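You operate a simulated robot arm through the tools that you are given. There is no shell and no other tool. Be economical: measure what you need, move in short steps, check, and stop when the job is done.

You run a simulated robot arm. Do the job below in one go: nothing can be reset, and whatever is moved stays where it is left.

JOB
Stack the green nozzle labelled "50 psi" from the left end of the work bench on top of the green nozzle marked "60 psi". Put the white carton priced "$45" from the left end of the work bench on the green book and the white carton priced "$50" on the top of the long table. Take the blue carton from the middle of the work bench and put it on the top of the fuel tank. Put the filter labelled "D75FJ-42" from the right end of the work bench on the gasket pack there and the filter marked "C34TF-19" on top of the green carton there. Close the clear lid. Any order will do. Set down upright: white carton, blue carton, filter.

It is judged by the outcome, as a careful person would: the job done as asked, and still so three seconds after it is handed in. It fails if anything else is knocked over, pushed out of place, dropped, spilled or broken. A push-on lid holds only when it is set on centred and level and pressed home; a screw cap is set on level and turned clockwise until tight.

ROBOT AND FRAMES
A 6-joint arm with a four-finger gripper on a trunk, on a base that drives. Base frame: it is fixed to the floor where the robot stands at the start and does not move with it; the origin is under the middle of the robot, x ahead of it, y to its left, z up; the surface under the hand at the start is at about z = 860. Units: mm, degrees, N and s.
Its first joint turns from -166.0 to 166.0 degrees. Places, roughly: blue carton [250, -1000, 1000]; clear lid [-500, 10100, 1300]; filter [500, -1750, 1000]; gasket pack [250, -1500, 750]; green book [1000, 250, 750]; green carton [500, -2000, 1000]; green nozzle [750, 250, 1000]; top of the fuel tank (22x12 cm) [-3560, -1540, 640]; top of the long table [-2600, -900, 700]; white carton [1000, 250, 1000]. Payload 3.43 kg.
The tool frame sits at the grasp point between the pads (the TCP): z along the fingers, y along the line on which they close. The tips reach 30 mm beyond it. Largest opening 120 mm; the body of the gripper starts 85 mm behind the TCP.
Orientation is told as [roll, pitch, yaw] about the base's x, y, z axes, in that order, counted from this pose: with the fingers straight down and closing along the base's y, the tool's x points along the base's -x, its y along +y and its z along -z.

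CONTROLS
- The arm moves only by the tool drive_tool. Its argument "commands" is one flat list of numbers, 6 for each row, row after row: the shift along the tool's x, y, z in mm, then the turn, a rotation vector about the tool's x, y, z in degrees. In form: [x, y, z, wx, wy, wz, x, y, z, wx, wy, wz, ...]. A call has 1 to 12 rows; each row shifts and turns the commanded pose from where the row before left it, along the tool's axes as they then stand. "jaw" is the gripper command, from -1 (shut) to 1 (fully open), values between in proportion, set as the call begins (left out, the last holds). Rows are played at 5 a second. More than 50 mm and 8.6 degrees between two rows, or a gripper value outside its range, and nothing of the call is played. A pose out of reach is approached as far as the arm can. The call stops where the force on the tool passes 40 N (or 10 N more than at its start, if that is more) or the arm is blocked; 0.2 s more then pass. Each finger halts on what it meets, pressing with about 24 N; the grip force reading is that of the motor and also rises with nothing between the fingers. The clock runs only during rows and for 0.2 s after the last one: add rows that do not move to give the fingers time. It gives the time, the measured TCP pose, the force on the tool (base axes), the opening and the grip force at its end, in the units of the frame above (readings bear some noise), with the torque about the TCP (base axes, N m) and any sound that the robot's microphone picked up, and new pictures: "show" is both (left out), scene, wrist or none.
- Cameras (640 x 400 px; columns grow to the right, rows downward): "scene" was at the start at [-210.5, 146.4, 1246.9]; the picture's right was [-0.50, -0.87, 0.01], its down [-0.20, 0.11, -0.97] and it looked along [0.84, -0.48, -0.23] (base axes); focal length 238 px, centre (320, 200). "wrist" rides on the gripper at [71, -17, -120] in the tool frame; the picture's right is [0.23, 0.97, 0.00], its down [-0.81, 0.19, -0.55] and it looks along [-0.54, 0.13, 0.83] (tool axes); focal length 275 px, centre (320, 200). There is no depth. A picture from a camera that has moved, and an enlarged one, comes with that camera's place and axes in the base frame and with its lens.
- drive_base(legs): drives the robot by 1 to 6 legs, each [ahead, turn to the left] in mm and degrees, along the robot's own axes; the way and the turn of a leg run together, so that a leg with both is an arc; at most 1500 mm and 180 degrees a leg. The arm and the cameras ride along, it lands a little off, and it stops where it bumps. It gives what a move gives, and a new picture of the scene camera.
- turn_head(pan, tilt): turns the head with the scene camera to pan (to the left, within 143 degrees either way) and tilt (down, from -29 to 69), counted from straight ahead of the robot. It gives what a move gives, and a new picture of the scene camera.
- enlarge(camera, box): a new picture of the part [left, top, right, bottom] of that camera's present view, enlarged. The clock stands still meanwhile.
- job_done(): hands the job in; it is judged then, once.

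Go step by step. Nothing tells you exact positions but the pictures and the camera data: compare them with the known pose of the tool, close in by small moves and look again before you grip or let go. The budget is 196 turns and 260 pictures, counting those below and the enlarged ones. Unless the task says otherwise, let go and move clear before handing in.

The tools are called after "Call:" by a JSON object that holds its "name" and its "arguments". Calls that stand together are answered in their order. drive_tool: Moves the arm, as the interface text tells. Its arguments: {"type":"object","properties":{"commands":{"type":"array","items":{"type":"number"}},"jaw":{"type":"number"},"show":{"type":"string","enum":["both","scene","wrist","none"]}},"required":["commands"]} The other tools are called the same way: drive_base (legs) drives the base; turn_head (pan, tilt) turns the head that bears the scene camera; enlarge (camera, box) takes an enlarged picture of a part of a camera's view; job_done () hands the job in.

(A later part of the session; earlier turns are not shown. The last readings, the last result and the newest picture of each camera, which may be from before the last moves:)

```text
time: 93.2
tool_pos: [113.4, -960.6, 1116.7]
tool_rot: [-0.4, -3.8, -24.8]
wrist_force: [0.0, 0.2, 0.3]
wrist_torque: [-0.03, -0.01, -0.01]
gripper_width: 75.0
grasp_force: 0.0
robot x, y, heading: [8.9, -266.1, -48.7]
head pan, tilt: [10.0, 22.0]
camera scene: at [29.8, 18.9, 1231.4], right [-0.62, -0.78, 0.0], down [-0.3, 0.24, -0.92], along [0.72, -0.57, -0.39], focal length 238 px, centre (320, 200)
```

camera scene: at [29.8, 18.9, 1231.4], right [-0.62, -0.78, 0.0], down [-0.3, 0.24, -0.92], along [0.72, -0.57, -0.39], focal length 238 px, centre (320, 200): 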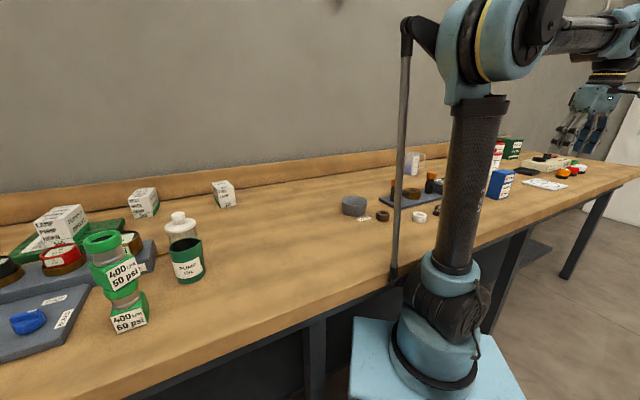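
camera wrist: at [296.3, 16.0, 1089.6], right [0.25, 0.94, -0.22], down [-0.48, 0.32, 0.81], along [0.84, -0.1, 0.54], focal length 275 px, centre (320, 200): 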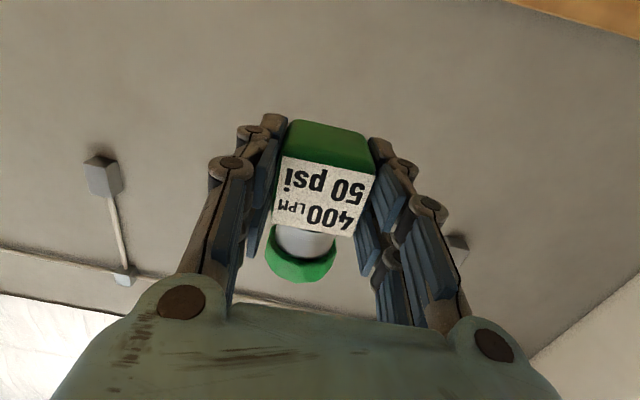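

The turn was blocked at the bench edge by the arm's side linkage. I check the stack, then back away and finish the turn with more room.

Call:
{"name": "enlarge", "arguments": {"camera": "scene", "box": [0, 170, 260, 345]}}

Call:
{"name": "drive_base", "arguments": {"legs": [[-150, 0], [0, 48.4]]}}

```text
2.29 times, centred on (130, 258) of scene
camera zoom: at [29.8, 18.9, 1231.4], right [-0.62, -0.78, 0.0], down [-0.3, 0.24, -0.92], along [0.72, -0.57, -0.39], focal length 545 px, centre (754, 69)
```

zoom: 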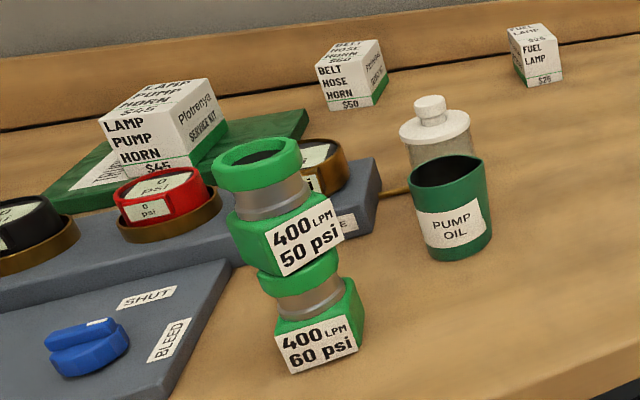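

```text
time: 97.1
tool_pos: [500.3, -523.3, 1116.6]
tool_rot: [-0.4, -3.9, 24.8]
wrist_force: [-0.4, -0.6, 0.7]
wrist_torque: [0.02, -0.02, -0.03]
gripper_width: 75.0
grasp_force: 0.1
robot x, y, heading: [-94.2, -167.2, 1.2]
head pan, tilt: [10.0, 22.0]
camera scene: at [-297.0, 41.3, 1231.4], right [0.19, -0.98, 0.0], down [-0.38, -0.07, -0.92], along [0.9, 0.18, -0.39], focal length 238 px, centre (320, 200)
```

scene: 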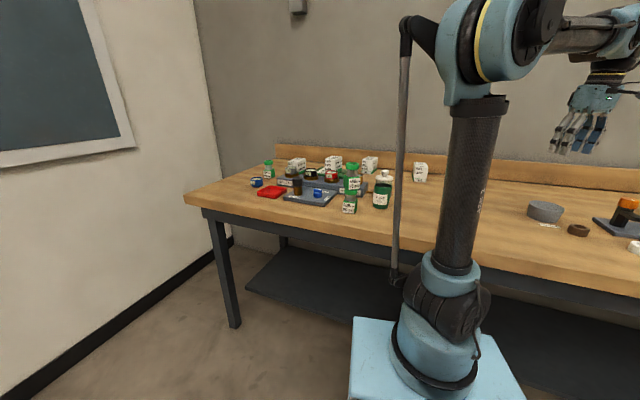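

The $50 carton is reachable from here. I move the hand toward it at a safe height.

Call:
{"name": "drive_tool", "arguments": {"commands": [0, 0, 0, 0, 3.8, 0, -42, 25, 2, 0, 0, 0, -42, 25, 2, 0, 0, 0, -42, 25, 2, 0, 0, 0, -42, 25, 2, 0, 0, 0, -42, 25, 2, 0, 0, 0, -42, 25, 2, 0, 0, 0, -42, 25, 2, 0, 0, 0, -42, 25, 2, 0, 0, 0, -42, 25, 2, 0, 0, 0, -42, 25, 2, 0, 0, 0, 0, 0, 0, 0, 0, 0], "show": "wrist"}}

```text
time: 99.7
tool_pos: [764.3, -118.3, 1107.4]
tool_rot: [-0.7, -0.7, 24.8]
wrist_force: [-0.1, 0.5, -0.2]
wrist_torque: [-0.03, 0.0, -0.03]
gripper_width: 75.0
grasp_force: 0.1
robot x, y, heading: [-91.5, -161.5, 1.0]
head pan, tilt: [10.0, 22.0]
camera wrist: at [706.6, -163.7, 1226.4], right [-0.62, 0.79, -0.01], down [0.65, 0.52, 0.56], along [0.45, 0.34, -0.83], focal length 275 px, centre (320, 200)
```

wrist: 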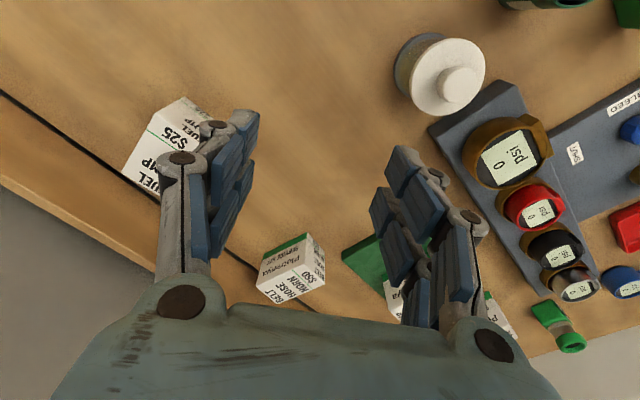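

Call:
{"name": "enlarge", "arguments": {"camera": "wrist", "box": [232, 220, 352, 310]}}

```text
4.44 times, centred on (292, 265) of wrist
camera zoom: at [706.6, -163.7, 1226.4], right [-0.62, 0.79, -0.01], down [0.65, 0.52, 0.56], along [0.45, 0.34, -0.83], focal length 1224 px, centre (444, -89)
```

zoom: 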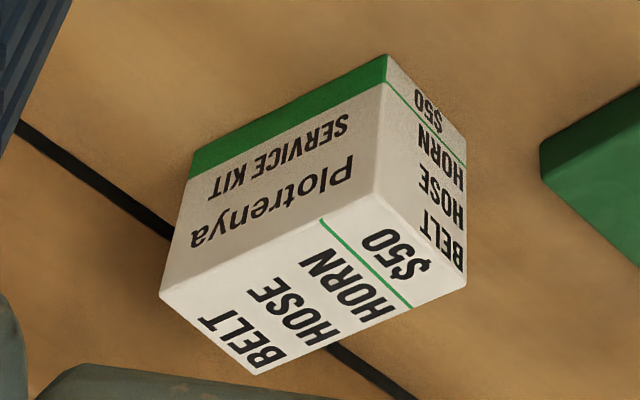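

The $50 carton: centre (1029, 23), yaw -18°, 58 wide, 98 deep, 73 tall. I turn the jaws to match and move above it.

Call:
{"name": "drive_tool", "arguments": {"commands": [0, 0, 15, 0, 0, 7, 0, 0, 15, 0, 0, 7, 0, 0, 15, 0, 0, 7, 0, 0, 15, 0, 0, 7.2, 0, 0, 10, 0, 0, 7.2, 0, 0, 0, 0, 0, 7.2, -35, 36, 0, 0, 0, 0, -35, 36, 0, 0, 0, 0, -35, 36, 0, 0, 0, 0, -35, 36, 0, 0, 0, 0, -34, 36, 0, 0, 0, 0, -34, 35, 0, 0, 0, 0], "jaw": 0.6, "show": "wrist"}}

```text
refused: row 7 steps farther than a row can; nothing moved
```

Call:
{"name": "drive_tool", "arguments": {"commands": [0, 0, 25, 0, 0, 8.5, 0, 0, 25, 0, 0, 8.5, 0, 0, 20, 0, 0, 8.5, -15, 0, 0, 0, 0, 8.5, -25, 10, 0, 0, 0, 8.5, -34, 34, 0, 0, 0, 0, -34, 34, 0, 0, 0, 0, -34, 34, 0, 0, 0, 0, -34, 34, 0, 0, 0, 0, -28, 34, 0, 0, 0, 0, 0, 30, 0, 0, 0, 0, 0, 0, 0, 0, 0, 0], "jaw": 0.6, "show": "wrist"}}

```text
time: 102.3
tool_pos: [1024.7, 25.1, 1040.0]
tool_rot: [0.0, -1.0, -17.7]
wrist_force: [0.4, 0.0, 0.9]
wrist_torque: [-0.03, -0.01, -0.02]
gripper_width: 96.1
grasp_force: 0.0
robot x, y, heading: [-89.9, -158.4, 1.1]
head pan, tilt: [10.0, 22.0]
camera wrist: at [950.6, 31.5, 1159.2], right [0.08, 1.0, 0.0], down [0.82, -0.06, 0.57], along [0.56, -0.05, -0.82], focal length 275 px, centre (320, 200)
```

wrist: 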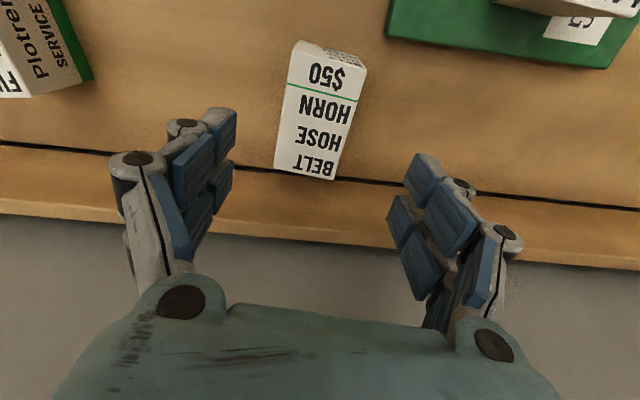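

Call:
{"name": "drive_tool", "arguments": {"commands": [-1, -3, 34, 0, 0, 0, 0, 0, 40, 0, 0, 0, 0, 0, 40, 0, 0, 0, 0, 0, 20, 0, 0, 0, 0, 0, 0, 0, 0, 0], "show": "wrist"}}

Call:
{"name": "drive_tool", "arguments": {"commands": [0, 0, 0, 0, 0, 0, 0, 0, 0, 0, 0, 0, 0, 0, 0, 0, 0, 0], "jaw": -0.4, "show": "wrist"}}

```text
time: 103.5
tool_pos: [1027.3, 22.5, 905.0]
tool_rot: [0.0, -0.9, -17.7]
wrist_force: [0.0, 0.3, 0.2]
wrist_torque: [0.01, 0.04, 0.0]
gripper_width: 96.0
grasp_force: 0.0
robot x, y, heading: [-97.5, -164.0, 1.1]
head pan, tilt: [10.0, 22.0]
camera wrist: at [952.1, 28.6, 1024.2], right [0.08, 1.0, 0.0], down [0.82, -0.06, 0.57], along [0.56, -0.05, -0.82], focal length 275 px, centre (320, 200)
```

wrist: 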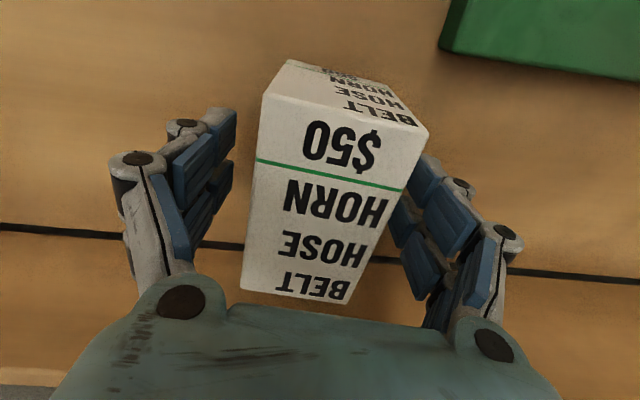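

```text
time: 104.3
tool_pos: [1025.7, 21.5, 905.6]
tool_rot: [0.1, -0.8, -17.7]
wrist_force: [-1.6, -3.5, 4.4]
wrist_torque: [0.04, -0.06, -0.03]
gripper_width: 57.9
grasp_force: 23.6
robot x, y, heading: [-89.9, -160.9, 1.2]
head pan, tilt: [10.0, 22.0]
camera wrist: at [951.9, 28.5, 1024.7], right [0.08, 1.0, 0.0], down [0.82, -0.06, 0.57], along [0.56, -0.05, -0.82], focal length 275 px, centre (320, 200)
```

wrist: 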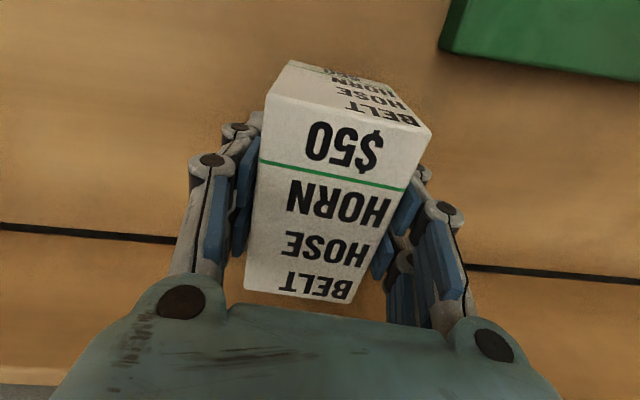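

Gripped. I lift and draw the arm in, away from the nozzle stack.

Call:
{"name": "drive_tool", "arguments": {"commands": [0, 0, -40, 0, 0, 0, 0, 0, -40, 0, 0, 0, 0, 0, -40, 0, 0, 0, 34, -30, -4, 0, 0, 0, 34, -30, -4, 0, 0, 0, 34, -30, -4, 0, 0, 0, 34, -30, -4, 0, 0, 0, 34, -30, -4, 0, 0, 0, 34, -30, -4, 0, 0, 0, 34, -30, -4, 0, 0, 0, 34, -30, -4, 0, 0, 0, 34, -30, -4, 0, 0, 0], "show": "none"}}

Call:
{"name": "drive_tool", "arguments": {"commands": [34, -28, -8, 0, 0, 0, 34, -28, -8, 0, 0, 0, 34, -28, -8, 0, 0, 0, 0, 0, 0, 0, 0, 0], "show": "none"}}

Call:
{"name": "turn_head", "arguments": {"pan": -140, "tilt": 12}}

Call:
{"name": "turn_head", "arguments": {"pan": 140, "tilt": 12}}

```text
time: 106.9
tool_pos: [648.5, -140.8, 1055.7]
tool_rot: [0.0, -0.9, -17.7]
wrist_force: [0.3, -0.1, -2.8]
wrist_torque: [-0.04, 0.06, 0.01]
gripper_width: 57.7
grasp_force: 23.3
robot x, y, heading: [-92.5, -162.3, 1.0]
head pan, tilt: [10.0, 22.0]
```

```text
time: 107.9
tool_pos: [523.5, -190.9, 1079.2]
tool_rot: [-0.1, -0.9, -17.7]
wrist_force: [0.6, -0.1, -3.7]
wrist_torque: [0.01, 0.03, 0.0]
gripper_width: 57.7
grasp_force: 23.8
robot x, y, heading: [-86.8, -159.7, 1.4]
head pan, tilt: [10.0, 22.0]
```

```text
time: 110.3
tool_pos: [523.0, -192.6, 1077.7]
tool_rot: [0.0, -0.9, -17.7]
wrist_force: [1.0, 0.2, -2.6]
wrist_torque: [0.02, -0.02, 0.01]
gripper_width: 57.7
grasp_force: 23.9
robot x, y, heading: [-93.8, -160.6, 1.2]
head pan, tilt: [-140.0, 12.0]
camera scene: at [-457.9, -37.9, 1249.9], right [-0.66, 0.75, 0.01], down [0.14, 0.14, -0.98], along [-0.74, -0.64, -0.2], focal length 238 px, centre (320, 200)
```

scene: 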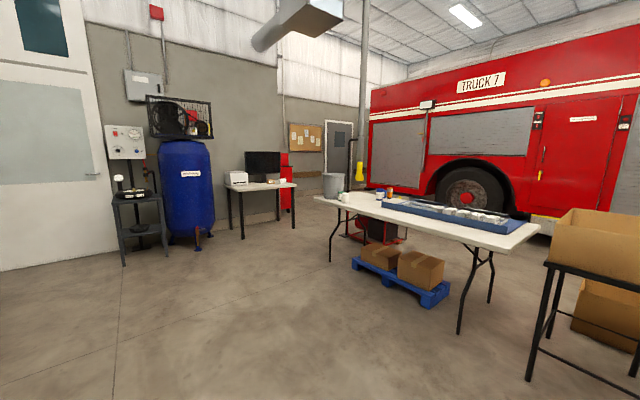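

```text
time: 114.1
tool_pos: [523.1, -191.4, 1077.8]
tool_rot: [0.1, -0.9, -17.7]
wrist_force: [0.4, 1.1, -2.6]
wrist_torque: [0.03, 0.02, -0.02]
gripper_width: 58.1
grasp_force: 24.4
robot x, y, heading: [-94.6, -154.2, 0.9]
head pan, tilt: [140.0, 12.0]
camera scene: at [-460.4, 82.0, 1249.9], right [0.63, 0.78, -0.01], down [0.15, -0.13, -0.98], along [-0.76, 0.61, -0.2], focal length 238 px, centre (320, 200)
```

scene: 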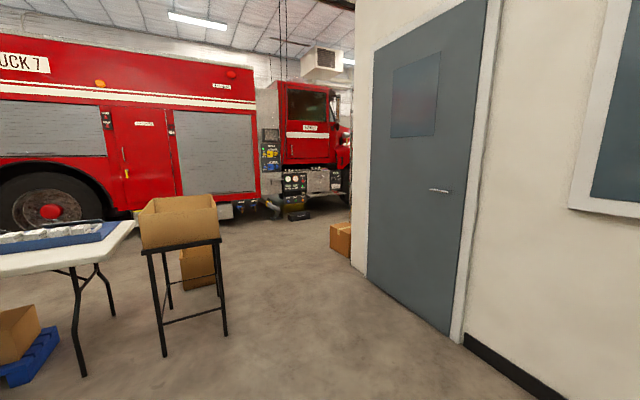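

The long table is behind me, its front strip free at about x -2250…-2550. I drive to stand in front of it, facing it.

Call:
{"name": "drive_base", "arguments": {"legs": [[-100, 0], [0, -160.3], [1490, 0], [0, -20.9]]}}

Call:
{"name": "turn_head", "arguments": {"pan": -5, "tilt": 25}}

```text
time: 131.1
tool_pos: [-2190.6, -709.1, 1078.5]
tool_rot: [-0.1, -0.9, 162.9]
wrist_force: [-0.5, -0.4, -3.4]
wrist_torque: [0.01, -0.04, 0.0]
gripper_width: 57.9
grasp_force: 23.9
robot x, y, heading: [-1578.4, -737.0, -178.4]
head pan, tilt: [140.0, 12.0]
camera scene: at [-1199.2, -973.5, 1249.9], right [-0.62, -0.79, -0.01], down [-0.15, 0.13, -0.98], along [0.77, -0.61, -0.2], focal length 238 px, centre (320, 200)
```

scene: 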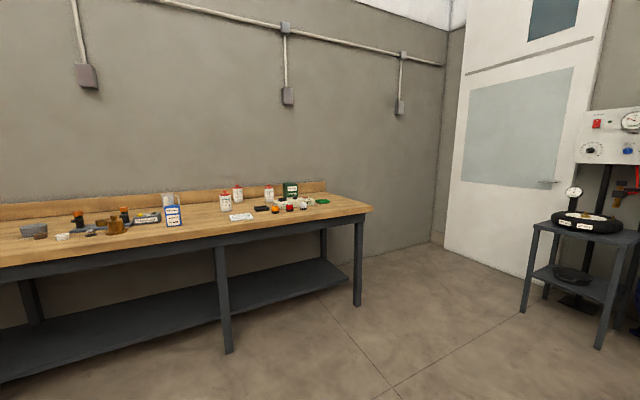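

```text
time: 133.3
tool_pos: [-2177.1, -707.7, 1085.6]
tool_rot: [0.2, -1.6, 163.0]
wrist_force: [0.2, -0.3, -3.3]
wrist_torque: [-0.01, -0.01, -0.01]
gripper_width: 58.0
grasp_force: 23.9
robot x, y, heading: [-1572.6, -738.0, -178.0]
head pan, tilt: [-5.0, 25.0]
camera scene: at [-1364.1, -910.6, 1226.6], right [0.06, 1.0, 0.0], down [0.43, -0.02, -0.9], along [-0.9, 0.05, -0.43], focal length 238 px, centre (320, 200)
```

scene: 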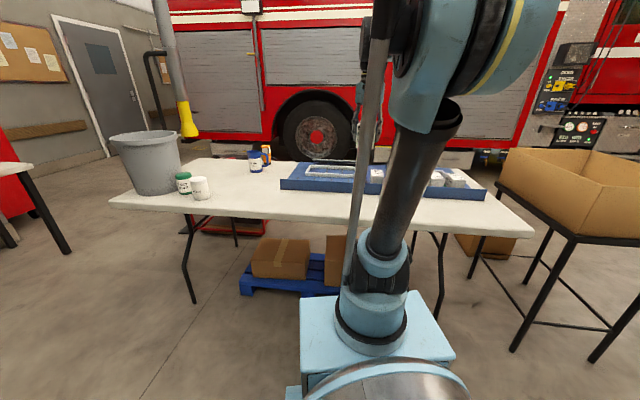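

The strip in front of the blue tray is free. I carry the carton over (-2370, -700) and lower partway.

Call:
{"name": "drive_tool", "arguments": {"commands": [-46, 12, 10, 0, 1.2, 0, -46, 12, 10, 0, 0, 0, -46, 12, 10, 0, 0, 0, -46, 12, 10, 0, 0, 0, 0, 0, 45, 0, 0, 0, 0, 0, 45, 0, 0, 0, 0, 0, 45, 0, 0, 0, 0, 0, 45, 0, 0, 0, 0, 0, 45, 0, 0, 0, 0, 0, 0, 0, 0, 0], "show": "both"}}

```text
time: 135.6
tool_pos: [-2369.0, -699.2, 822.2]
tool_rot: [0.1, -0.4, 162.8]
wrist_force: [0.3, 0.7, -3.5]
wrist_torque: [-0.02, -0.01, 0.03]
gripper_width: 57.8
grasp_force: 24.0
robot x, y, heading: [-1568.7, -732.7, -178.2]
head pan, tilt: [-5.0, 25.0]
camera scene: at [-1364.2, -910.5, 1226.6], right [0.06, 1.0, 0.0], down [0.43, -0.02, -0.9], along [-0.9, 0.05, -0.43], focal length 238 px, centre (320, 200)
camera wrist: at [-2294.0, -703.8, 941.1], right [-0.07, -1.0, 0.0], down [-0.83, 0.06, 0.56], along [-0.56, 0.04, -0.83], focal length 275 px, centre (320, 200)
```

scene: 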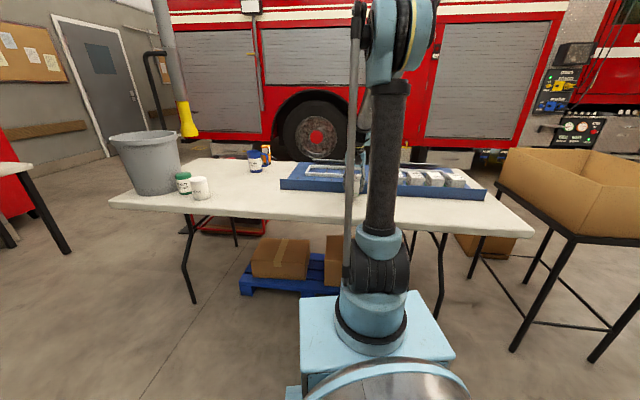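
wrist: 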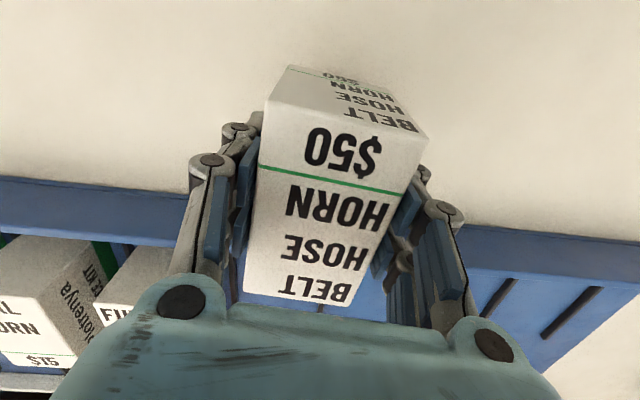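

The tray edge is close; I shift 40 mm back toward the table's front and lower further.

Call:
{"name": "drive_tool", "arguments": {"commands": [37, -11, 0, 0, 0, 0, 0, 0, 30, 0, 0, 0, 0, 0, 30, 0, 0, 0, 0, 0, 0, 0, 0, 0], "show": "wrist"}}

Call:
{"name": "drive_tool", "arguments": {"commands": [0, 0, 4, 0, 0, 0, 0, 0, 4, 0, 0, 0, 0, 0, 3, 0, 0, 0, 0, 0, 3, 0, 0, 0, 0, 0, 3, 0, 0, 0, 0, 0, 3, 0, 0, 0], "show": "none"}}

```text
time: 136.4
tool_pos: [-2321.8, -697.9, 774.4]
tool_rot: [0.4, -0.9, 162.9]
wrist_force: [-2.6, -0.1, -1.2]
wrist_torque: [-0.01, -0.19, -0.04]
gripper_width: 57.6
grasp_force: 45.0
robot x, y, heading: [-1574.9, -734.8, -178.1]
head pan, tilt: [-5.0, 25.0]
stopped in row 4: the force on the tool passed its limit at 120 N (the readings are from after the stop); the commanded pose is now the measured one
camera wrist: at [-2246.2, -702.4, 892.8], right [-0.07, -1.0, 0.0], down [-0.82, 0.06, 0.57], along [-0.57, 0.04, -0.82], focal length 275 px, centre (320, 200)
```

wrist: 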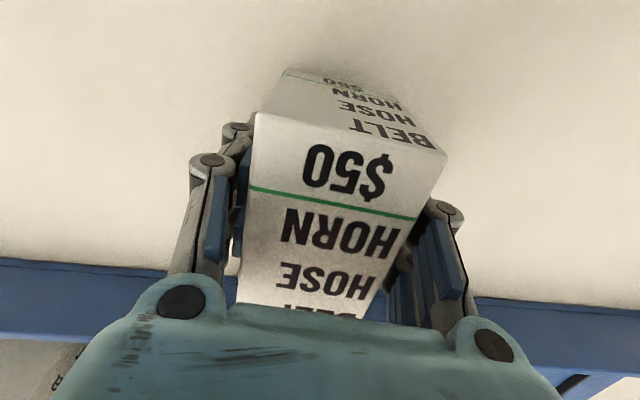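

```text
time: 137.0
tool_pos: [-2314.0, -697.1, 775.7]
tool_rot: [0.5, -1.5, 162.9]
wrist_force: [-3.4, 0.0, -1.5]
wrist_torque: [-0.03, -0.24, 0.02]
gripper_width: 57.8
grasp_force: 23.6
robot x, y, heading: [-1570.6, -733.3, -178.3]
head pan, tilt: [-5.0, 25.0]
stopped in row 3: the force on the tool passed its limit at 57 N (the readings are from after the stop); the commanded pose is now the measured one
```

The table top is higher than assumed (about z 735); I look before letting go.

Call:
{"name": "drive_tool", "arguments": {"commands": [0, 0, 0, 0, 0, 0], "show": "both"}}

Call:
{"name": "enlarge", "arguments": {"camera": "scene", "box": [320, 120, 440, 220]}}

```text
time: 137.4
tool_pos: [-2313.3, -696.5, 776.8]
tool_rot: [0.6, -1.4, 162.9]
wrist_force: [0.0, 0.5, -2.8]
wrist_torque: [-0.01, -0.02, 0.02]
gripper_width: 57.5
grasp_force: 24.1
robot x, y, heading: [-1575.7, -737.3, -178.1]
head pan, tilt: [-5.0, 25.0]
camera scene: at [-1364.4, -910.5, 1226.6], right [0.06, 1.0, 0.0], down [0.43, -0.02, -0.9], along [-0.9, 0.05, -0.43], focal length 238 px, centre (320, 200)
camera wrist: at [-2235.7, -702.0, 894.2], right [-0.07, -1.0, 0.0], down [-0.82, 0.06, 0.58], along [-0.58, 0.04, -0.82], focal length 275 px, centre (320, 200)
```

scene: 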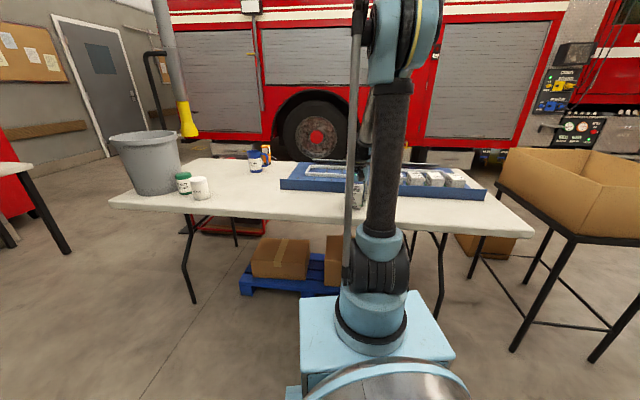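
wrist: 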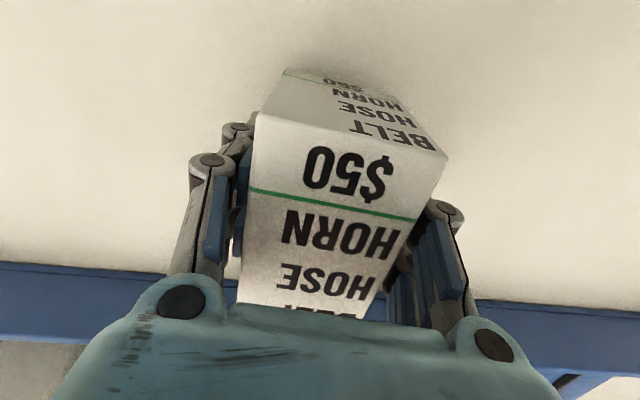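

```text
4.00 times, centred on (380, 170) of scene
camera zoom: at [-1364.4, -910.5, 1226.6], right [0.06, 1.0, 0.0], down [0.43, -0.02, -0.9], along [-0.9, 0.05, -0.43], focal length 953 px, centre (80, 320)
```

zoom: 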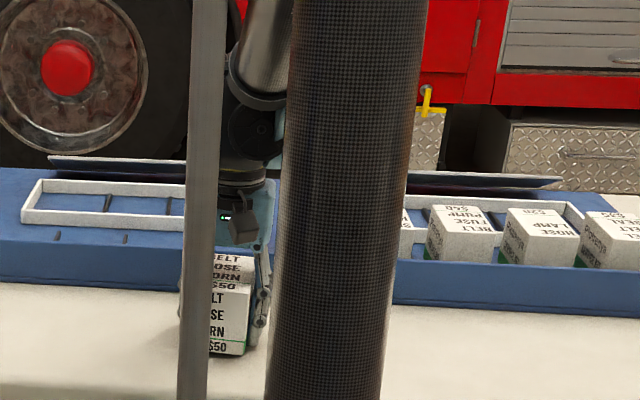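

Call:
{"name": "drive_tool", "arguments": {"commands": [0, 0, 1, 0, 0.8, 0, 0, 0, 1, 0, 0, 0, 0, 0, 0, 0, 0, 0], "show": "none"}}

```text
time: 138.2
tool_pos: [-2312.6, -696.6, 774.0]
tool_rot: [0.4, -0.7, 163.0]
wrist_force: [-0.1, -0.3, -2.7]
wrist_torque: [0.0, 0.01, 0.0]
gripper_width: 57.7
grasp_force: 23.9
robot x, y, heading: [-1571.4, -736.3, -178.2]
head pan, tilt: [-5.0, 25.0]
```

Call:
{"name": "drive_tool", "arguments": {"commands": [0, 0, 1, 0, 0, 0, 0, 0, 1, 0, 0, 0, 0, 0, 0, 0, 0, 0], "show": "none"}}

```text
time: 139.0
tool_pos: [-2313.3, -696.5, 771.9]
tool_rot: [0.6, -0.7, 162.8]
wrist_force: [-0.6, 0.4, -2.5]
wrist_torque: [0.0, -0.07, 0.0]
gripper_width: 57.7
grasp_force: 23.7
robot x, y, heading: [-1574.6, -733.6, -178.2]
head pan, tilt: [-5.0, 25.0]
```

Call:
{"name": "drive_tool", "arguments": {"commands": [0, 0, 1, 0, 0, 0, 0, 0, 0, 0, 0, 0], "show": "none"}}

Call:
{"name": "drive_tool", "arguments": {"commands": [0, 0, 1, 0, 0, 0, 0, 0, 0, 0, 0, 0], "show": "wrist"}}

```text
time: 139.6
tool_pos: [-2312.7, -697.0, 770.6]
tool_rot: [0.5, -0.7, 162.9]
wrist_force: [0.2, 0.6, -2.9]
wrist_torque: [-0.03, 0.03, 0.01]
gripper_width: 57.7
grasp_force: 23.9
robot x, y, heading: [-1574.8, -738.9, -178.2]
head pan, tilt: [-5.0, 25.0]
```

```text
time: 140.2
tool_pos: [-2312.3, -698.1, 771.0]
tool_rot: [0.5, -0.7, 162.9]
wrist_force: [-0.1, -0.5, -3.0]
wrist_torque: [-0.01, 0.0, -0.02]
gripper_width: 57.8
grasp_force: 23.9
robot x, y, heading: [-1573.3, -737.7, -178.3]
head pan, tilt: [-5.0, 25.0]
camera wrist: at [-2237.2, -701.1, 889.5], right [-0.07, -1.0, 0.01], down [-0.82, 0.06, 0.56], along [-0.56, 0.03, -0.83], focal length 275 px, centre (320, 200)
```

wrist: 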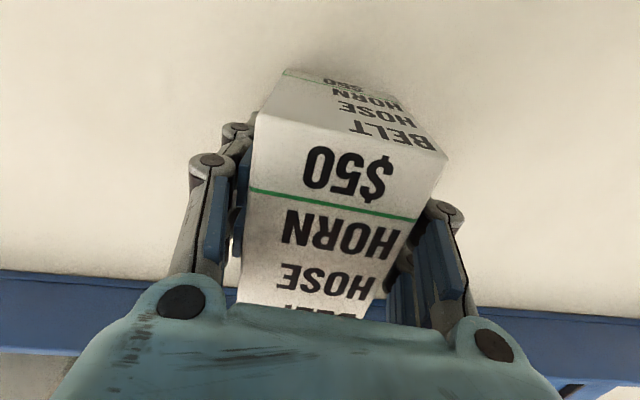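

Call:
{"name": "drive_tool", "arguments": {"commands": [0, 0, 1, 0, 0, 0, 0, 0, 1, 0, 0, 0, 0, 0, 1, 0, 0, 0, 0, 0, 0, 0, 0, 0], "show": "none"}}

```text
time: 141.2
tool_pos: [-2312.3, -697.8, 768.8]
tool_rot: [0.4, -0.7, 162.9]
wrist_force: [-7.6, 2.5, 38.7]
wrist_torque: [1.05, -1.09, 0.24]
gripper_width: 57.9
grasp_force: 23.5
robot x, y, heading: [-1576.6, -733.8, -178.2]
head pan, tilt: [-5.0, 25.0]
```

Contact at one corner first, so the carton sits a hair tilted in the grip; it will settle flat. I ease up 1 mm and open.

Call:
{"name": "drive_tool", "arguments": {"commands": [0, 0, -1, 0, 0, 0, 0, 0, 0, 0, 0, 0], "show": "none"}}

Call:
{"name": "drive_tool", "arguments": {"commands": [0, 0, 0, 0, 0, 0, 0, 0, 0, 0, 0, 0, 0, 0, 0, 0, 0, 0], "jaw": 0.35, "show": "wrist"}}

```text
time: 141.8
tool_pos: [-2313.1, -697.6, 768.8]
tool_rot: [0.5, -0.8, 162.9]
wrist_force: [-9.0, 2.6, 21.9]
wrist_torque: [0.7, -0.41, 0.34]
gripper_width: 57.9
grasp_force: 24.1
robot x, y, heading: [-1571.6, -735.0, -178.3]
head pan, tilt: [-5.0, 25.0]
```

```text
time: 142.6
tool_pos: [-2313.3, -695.9, 768.7]
tool_rot: [0.5, -0.7, 162.9]
wrist_force: [0.7, 0.4, 0.3]
wrist_torque: [0.01, 0.02, -0.01]
gripper_width: 80.8
grasp_force: 0.0
robot x, y, heading: [-1572.3, -735.2, -178.3]
head pan, tilt: [-5.0, 25.0]
camera wrist: at [-2237.2, -701.8, 887.6], right [-0.07, -1.0, 0.01], down [-0.82, 0.06, 0.56], along [-0.56, 0.03, -0.83], focal length 275 px, centre (320, 200)
```

wrist: 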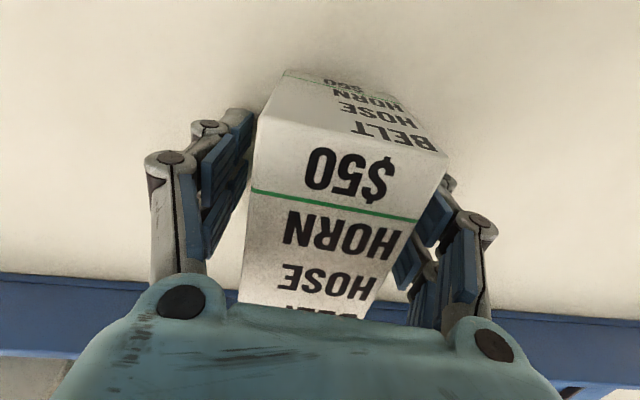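

Call:
{"name": "drive_tool", "arguments": {"commands": [0, 0, -20, 0, 0, 0, 0, 0, -45, 0, 0, 0, 0, 0, -45, 0, 0, 0, 0, 0, -45, 0, 0, 0, 0, 0, -45, 0, 0, 0, 0, 0, -45, 0, 0, 0, 0, 0, 0, 0, 0, 0], "show": "wrist"}}

Call:
{"name": "turn_head", "arguments": {"pan": 30, "tilt": 15}}

```text
time: 144.2
tool_pos: [-2310.3, -696.7, 1013.2]
tool_rot: [0.5, -0.7, 162.9]
wrist_force: [0.8, 0.5, -1.0]
wrist_torque: [-0.02, 0.01, 0.04]
gripper_width: 80.9
grasp_force: 0.0
robot x, y, heading: [-1573.7, -733.5, -178.2]
head pan, tilt: [-5.0, 25.0]
camera wrist: at [-2234.5, -700.8, 1131.6], right [-0.07, -1.0, 0.01], down [-0.82, 0.06, 0.56], along [-0.56, 0.03, -0.82], focal length 275 px, centre (320, 200)
```

wrist: 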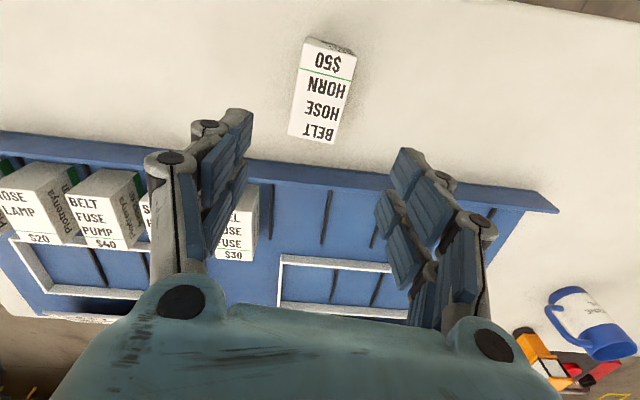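

```text
time: 145.2
tool_pos: [-2311.4, -695.8, 1012.8]
tool_rot: [0.6, -0.7, 162.9]
wrist_force: [0.2, -0.8, -0.3]
wrist_torque: [0.0, -0.01, 0.0]
gripper_width: 81.3
grasp_force: 0.0
robot x, y, heading: [-1571.8, -735.2, -178.3]
head pan, tilt: [30.0, 15.0]
camera scene: at [-1351.9, -964.8, 1242.9], right [-0.53, 0.85, -0.01], down [0.23, 0.14, -0.96], along [-0.82, -0.51, -0.27], focal length 238 px, centre (320, 200)
```

scene: 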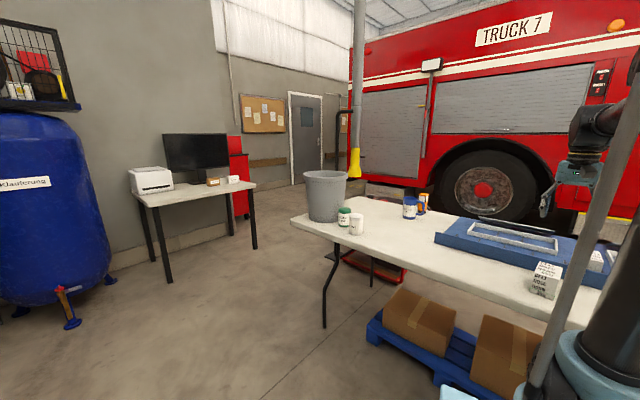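

The $50 carton stands on the long table. I note the bench actually runs at about -14° to my axes. Next I drive back to the bench middle/right, squared to it, for the blue carton and filters.

Call:
{"name": "drive_base", "arguments": {"legs": [[-200, 0], [0, 159.7], [850, 0], [0, 4.3]]}}

Call:
{"name": "turn_head", "arguments": {"pan": -30, "tilt": 20}}

```text
time: 158.8
tool_pos: [105.1, -1337.4, 1011.8]
tool_rot: [0.5, -0.7, -36.9]
wrist_force: [-0.1, -0.6, -0.7]
wrist_torque: [0.0, -0.03, 0.02]
gripper_width: 81.2
grasp_force: 0.1
robot x, y, heading: [-579.1, -1050.6, -17.8]
head pan, tilt: [30.0, 15.0]
camera scene: at [-703.8, -758.7, 1243.0], right [0.21, -0.98, -0.01], down [-0.27, -0.05, -0.96], along [0.94, 0.2, -0.27], focal length 238 px, centre (320, 200)
```

scene: 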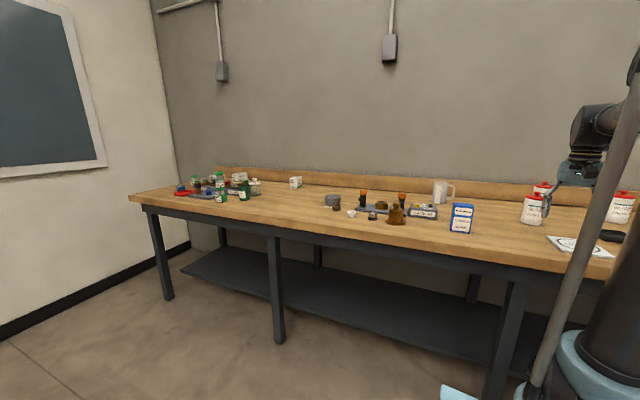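

```text
time: 160.2
tool_pos: [92.6, -1333.8, 1021.5]
tool_rot: [0.8, -1.4, -36.9]
wrist_force: [-1.1, 0.0, 0.2]
wrist_torque: [0.02, 0.03, 0.0]
gripper_width: 81.0
grasp_force: 0.1
robot x, y, heading: [-575.9, -1052.9, -18.3]
head pan, tilt: [-30.0, 20.0]
camera scene: at [-732.8, -847.2, 1234.8], right [-0.74, -0.67, 0.01], down [-0.24, 0.26, -0.94], along [0.63, -0.7, -0.35], focal length 238 px, centre (320, 200)
```

scene: 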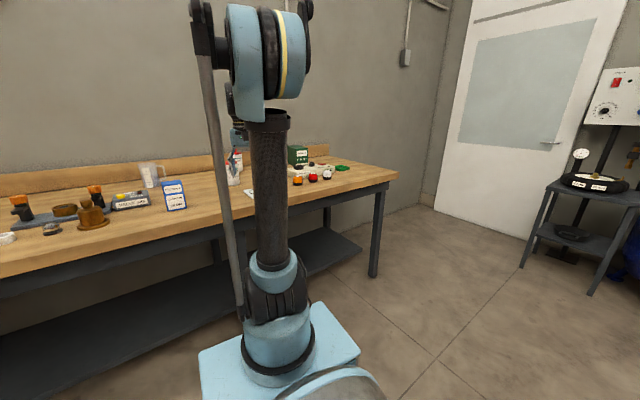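

Call:
{"name": "enlarge", "arguments": {"camera": "scene", "box": [215, 135, 365, 215]}}

Call:
{"name": "drive_tool", "arguments": {"commands": [0, 0, -40, 0, 0.8, 0, 0, 0, -40, 0, 0, 0, 0, 0, 0, 0, 0, 0], "show": "wrist"}}

```text
4.27 times, centred on (290, 175) of scene
camera zoom: at [-732.8, -847.2, 1234.8], right [-0.74, -0.67, 0.01], down [-0.24, 0.26, -0.94], along [0.63, -0.7, -0.35], focal length 1017 px, centre (448, 307)
```

zoom: 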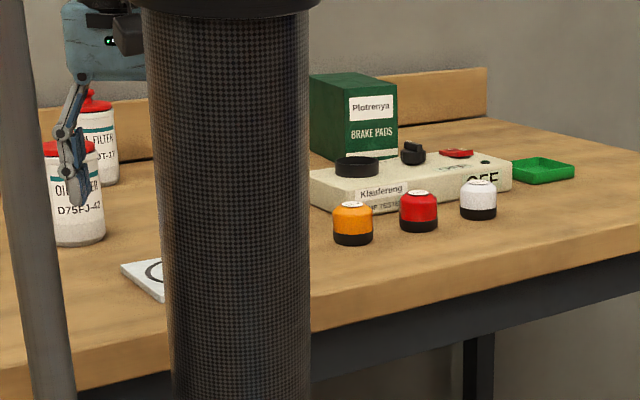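

```text
time: 160.9
tool_pos: [89.6, -1335.8, 1100.3]
tool_rot: [0.8, -0.6, -36.8]
wrist_force: [0.0, 0.7, -0.4]
wrist_torque: [-0.02, 0.01, 0.06]
gripper_width: 81.2
grasp_force: 0.1
robot x, y, heading: [-570.7, -1049.6, -18.0]
head pan, tilt: [-30.0, 20.0]
camera wrist: at [23.2, -1306.2, 1219.3], right [0.4, 0.92, 0.01], down [0.75, -0.34, 0.56], along [0.52, -0.22, -0.83], focal length 275 px, centre (320, 200)
```

wrist: 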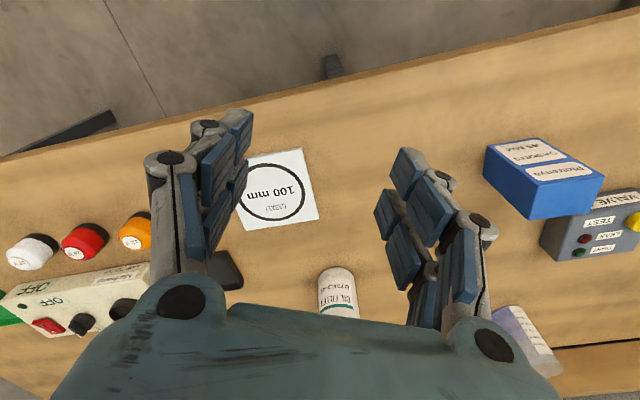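

The cans labelled OIL FILTER are the filters, the white sheet with the circle is the gasket pack, the green box is "BRAKE PADS". I look for the other labels.

Call:
{"name": "turn_head", "arguments": {"pan": 0, "tilt": 15}}

Call:
{"name": "enlarge", "arguments": {"camera": "scene", "box": [280, 130, 480, 230]}}

```text
time: 161.9
tool_pos: [91.6, -1335.8, 1100.0]
tool_rot: [0.8, -0.6, -36.9]
wrist_force: [-0.2, 0.2, -0.5]
wrist_torque: [0.01, 0.01, -0.02]
gripper_width: 81.0
grasp_force: 0.0
robot x, y, heading: [-573.5, -1048.5, -18.0]
head pan, tilt: [0.0, 15.0]
camera scene: at [-706.3, -807.0, 1242.8], right [-0.31, -0.95, 0.0], down [-0.26, 0.08, -0.96], along [0.92, -0.3, -0.27], focal length 238 px, centre (320, 200)
```

scene: 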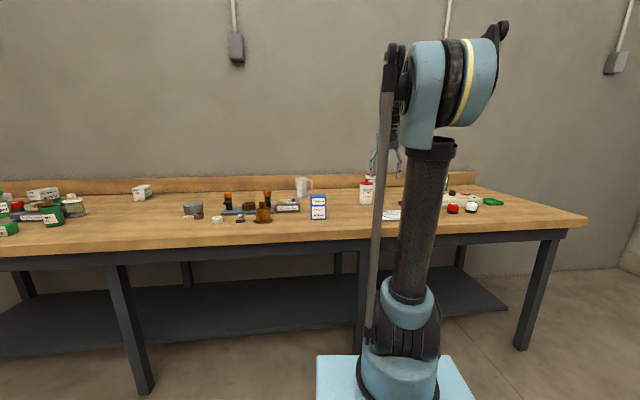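

```text
3.20 times, centred on (380, 180) of scene
camera zoom: at [-706.3, -807.0, 1242.8], right [-0.31, -0.95, 0.0], down [-0.26, 0.08, -0.96], along [0.92, -0.3, -0.27], focal length 762 px, centre (128, 264)
```

zoom: 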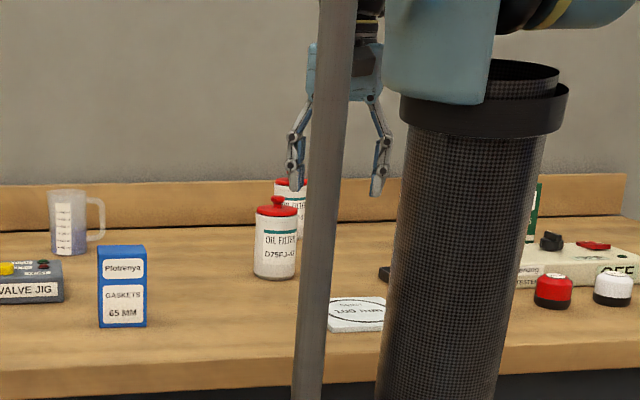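

Call:
{"name": "drive_tool", "arguments": {"commands": [0, 0, -5, 0, 0, -7.4, 0, 0, -5, 0, 0, -7.4, 0, 0, -5, 0, 0, -7.4, -41, 0, -2, 0, 0, 0, -41, 0, -2, 0, 0, 0, -41, 0, -2, 0, 0, 0, -41, 0, -2, 0, 0, 0, -41, 0, -2, 0, 0, 0, 0, 0, 0, 0, 0, 0], "show": "wrist"}}

```text
time: 163.9
tool_pos: [288.2, -1387.0, 1127.7]
tool_rot: [0.5, -0.8, -14.8]
wrist_force: [-0.6, -0.1, -0.4]
wrist_torque: [0.0, -0.02, 0.03]
gripper_width: 80.7
grasp_force: 0.0
robot x, y, heading: [-574.6, -1052.1, -18.1]
head pan, tilt: [0.0, 15.0]
camera wrist: at [214.0, -1384.7, 1246.2], right [0.02, 1.0, 0.0], down [0.82, -0.02, 0.57], along [0.57, -0.01, -0.82], focal length 275 px, centre (320, 200)
```

wrist: 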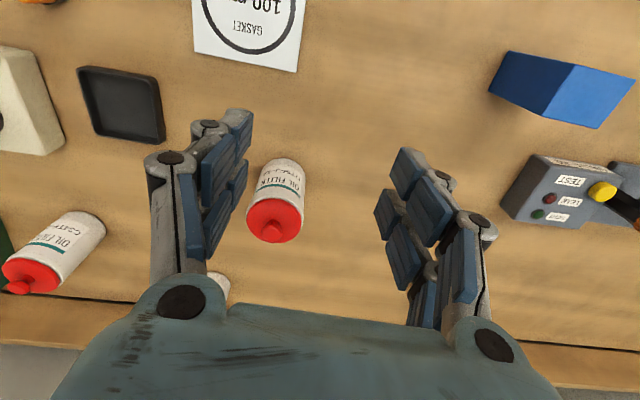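

Call:
{"name": "enlarge", "arguments": {"camera": "wrist", "box": [0, 150, 320, 310]}}

Call:
{"name": "enlarge", "arguments": {"camera": "wrist", "box": [0, 195, 128, 300]}}

```text
2.00 times, centred on (160, 230) of wrist
camera zoom: at [214.0, -1384.7, 1246.2], right [0.02, 1.0, 0.0], down [0.82, -0.02, 0.57], along [0.57, -0.01, -0.82], focal length 551 px, centre (640, 140)
```

zoom: 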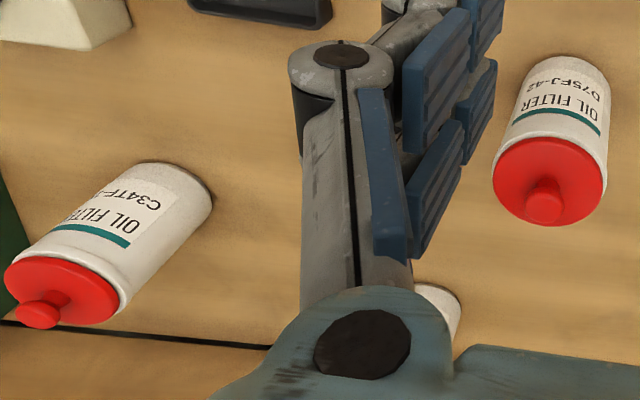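

```text
3.81 times, centred on (64, 248) of wrist
camera zoom: at [214.0, -1384.7, 1246.2], right [0.02, 1.0, 0.0], down [0.82, -0.02, 0.57], along [0.57, -0.01, -0.82], focal length 1049 px, centre (1295, 19)
```

zoom: 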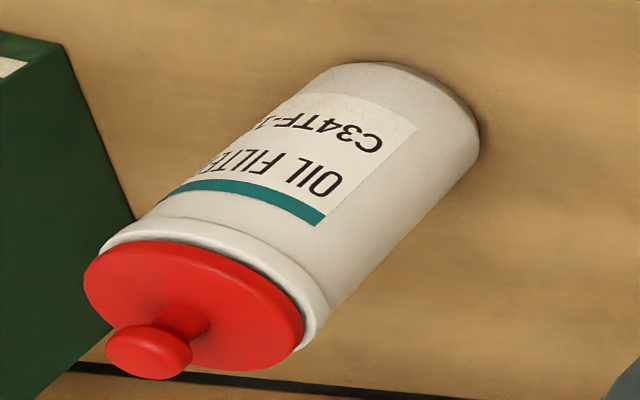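

D75FJ-42 stands near (434, -1445), C34TF-19 beside the green box. I move over D75FJ-42 with the jaws wider.

Call:
{"name": "drive_tool", "arguments": {"commands": [-39, -5, 10, 0, 0, 0, -39, -5, 10, 0, 0, 0, -39, -5, 10, 0, 0, 0, -39, -4, 10, 0, 0, 0, 0, 0, 20, 0, 0, 0, 0, 0, 0, 0, 0, 0], "jaw": 0.6, "show": "wrist"}}

Call:
{"name": "enlarge", "arguments": {"camera": "wrist", "box": [200, 80, 440, 230]}}

```text
time: 165.3
tool_pos: [437.9, -1442.9, 1071.2]
tool_rot: [0.5, -0.8, -14.7]
wrist_force: [-0.7, 0.3, 0.4]
wrist_torque: [0.03, -0.03, 0.0]
gripper_width: 95.9
grasp_force: 0.1
robot x, y, heading: [-579.4, -1050.8, -18.0]
head pan, tilt: [0.0, 15.0]
camera wrist: at [362.4, -1441.2, 1189.5], right [0.02, 1.0, 0.0], down [0.82, -0.02, 0.57], along [0.57, -0.01, -0.82], focal length 275 px, centre (320, 200)
```

wrist: 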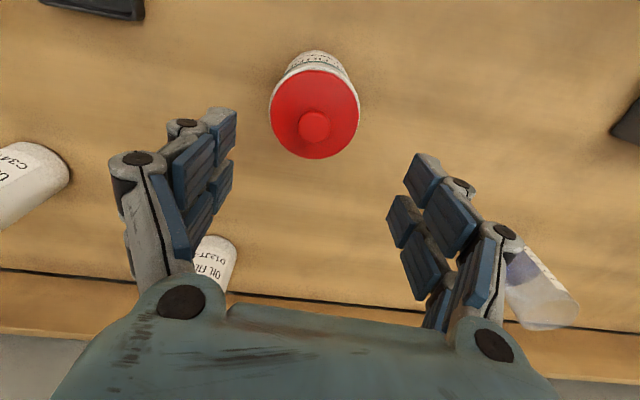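

```text
2.67 times, centred on (320, 155) of wrist
camera zoom: at [362.4, -1441.2, 1189.5], right [0.02, 1.0, 0.0], down [0.82, -0.02, 0.57], along [0.57, -0.01, -0.82], focal length 734 px, centre (320, 320)
```

zoom: 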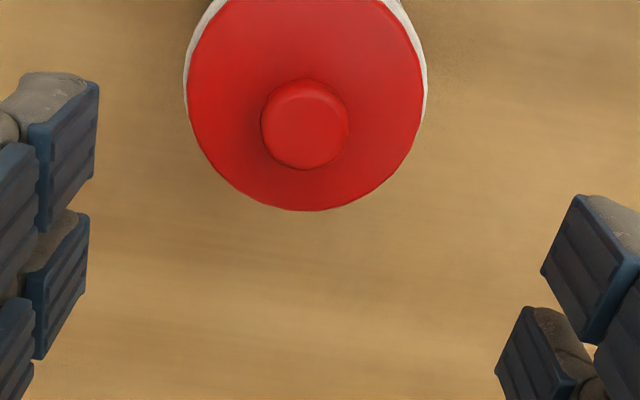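

Call:
{"name": "drive_tool", "arguments": {"commands": [7, -4, 30, 0, 0, 0, 0, 0, 40, 0, 0, 0, 0, 0, 40, 0, 0, 0, 0, 0, 36, 0, 0, 0, 0, 0, 0, 0, 0, 0], "show": "wrist"}}

Call:
{"name": "drive_tool", "arguments": {"commands": [0, 0, 0, 0, 0, 0, 0, 0, 0, 0, 0, 0, 0, 0, 0, 0, 0, 0], "jaw": -0.2, "show": "wrist"}}

```text
time: 166.5
tool_pos: [428.7, -1443.8, 922.6]
tool_rot: [0.6, -0.9, -14.7]
wrist_force: [0.2, 0.5, 0.3]
wrist_torque: [-0.01, -0.02, 0.03]
gripper_width: 95.9
grasp_force: 0.1
robot x, y, heading: [-576.9, -1051.7, -18.1]
head pan, tilt: [0.0, 15.0]
camera wrist: at [354.7, -1443.0, 1041.8], right [0.02, 1.0, 0.0], down [0.82, -0.02, 0.57], along [0.57, -0.01, -0.82], focal length 275 px, centre (320, 200)
```

wrist: 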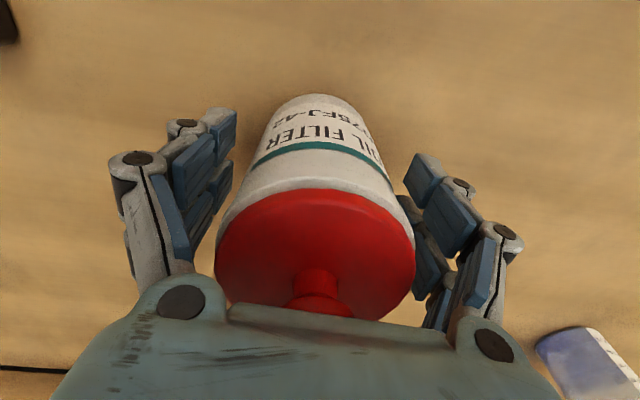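

```text
time: 167.3
tool_pos: [429.4, -1444.6, 923.3]
tool_rot: [0.5, -0.7, -14.6]
wrist_force: [-1.9, -2.9, 1.1]
wrist_torque: [-0.08, 0.04, -0.01]
gripper_width: 69.3
grasp_force: 23.9
robot x, y, heading: [-574.6, -1051.6, -18.0]
head pan, tilt: [0.0, 15.0]
camera wrist: at [354.6, -1443.2, 1042.2], right [0.02, 1.0, 0.0], down [0.82, -0.02, 0.57], along [0.57, -0.01, -0.82], focal length 275 px, centre (320, 200)
```

wrist: 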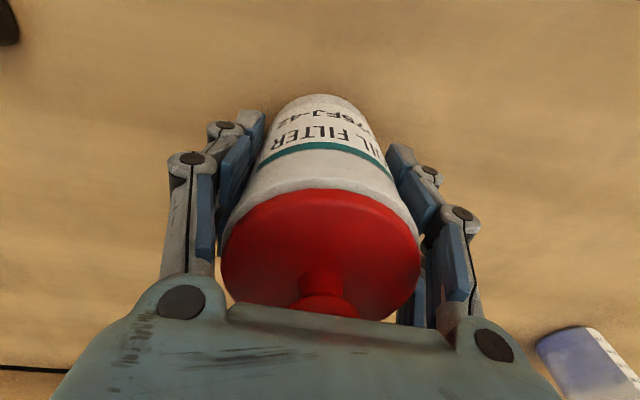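

Gripped (69.3 mm). I lift and carry it over the gasket pack.

Call:
{"name": "drive_tool", "arguments": {"commands": [0, 0, -40, 0, 0, 0, 0, 0, -40, 0, 0, 0, 43, -14.4, 0, 0, 0, 0, 43, -14.4, 0, 0, 0, 0, 43, -14.4, 0, 0, 0, 0, 43, -14.4, 0, 0, 0, 0, 42, -14.4, 0, 0, 0, 0, 0, 0, 0, 0, 0, 0], "show": "wrist"}}

Call:
{"name": "turn_head", "arguments": {"pan": 18, "tilt": 20}}

Call:
{"name": "enlarge", "arguments": {"camera": "scene", "box": [400, 120, 600, 240]}}

```text
time: 169.1
tool_pos: [203.9, -1462.3, 1000.6]
tool_rot: [0.5, -0.8, -14.7]
wrist_force: [0.8, 0.5, -5.8]
wrist_torque: [0.01, 0.01, -0.03]
gripper_width: 69.3
grasp_force: 24.1
robot x, y, heading: [-578.2, -1051.2, -17.8]
head pan, tilt: [0.0, 15.0]
camera wrist: at [129.2, -1461.0, 1120.0], right [0.02, 1.0, 0.0], down [0.82, -0.02, 0.57], along [0.57, -0.01, -0.82], focal length 275 px, centre (320, 200)
```

wrist: 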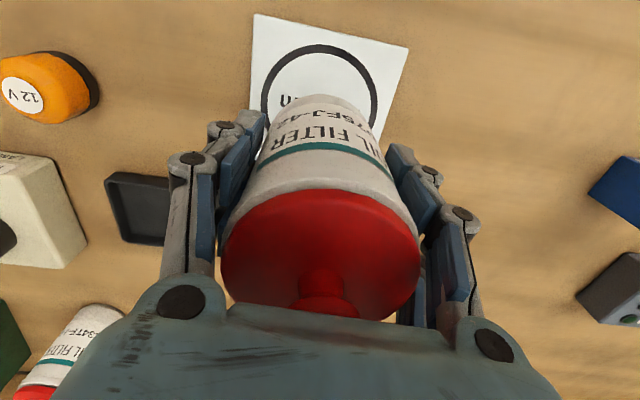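

```text
time: 169.9
tool_pos: [203.5, -1461.3, 1001.4]
tool_rot: [0.5, -0.8, -14.7]
wrist_force: [-0.6, 0.1, -5.8]
wrist_torque: [0.0, 0.06, 0.01]
gripper_width: 69.3
grasp_force: 24.1
robot x, y, heading: [-572.9, -1050.9, -17.9]
head pan, tilt: [18.0, 20.0]
camera scene: at [-701.9, -778.3, 1234.8], right [0.0, -1.0, 0.0], down [-0.35, 0.0, -0.94], along [0.94, 0.0, -0.35], focal length 238 px, centre (320, 200)
```

scene: 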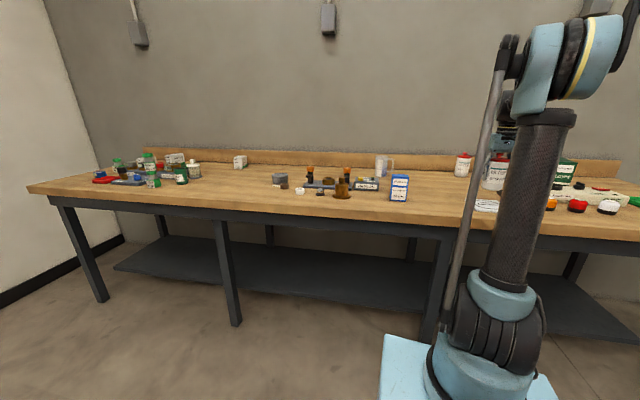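

```text
3.20 times, centred on (500, 180) of scene
camera zoom: at [-701.9, -778.3, 1234.8], right [0.0, -1.0, 0.0], down [-0.35, 0.0, -0.94], along [0.94, 0.0, -0.35], focal length 762 px, centre (-256, 264)
```

zoom: 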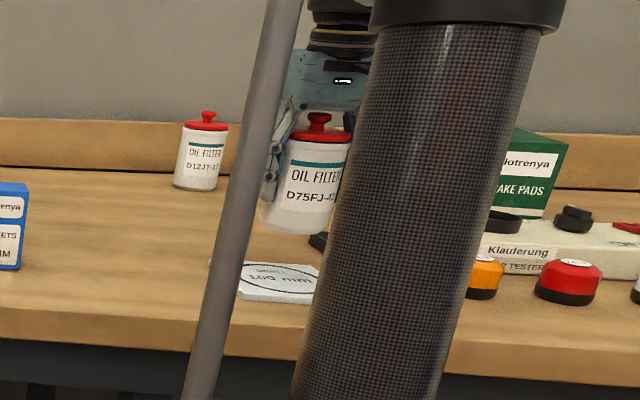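

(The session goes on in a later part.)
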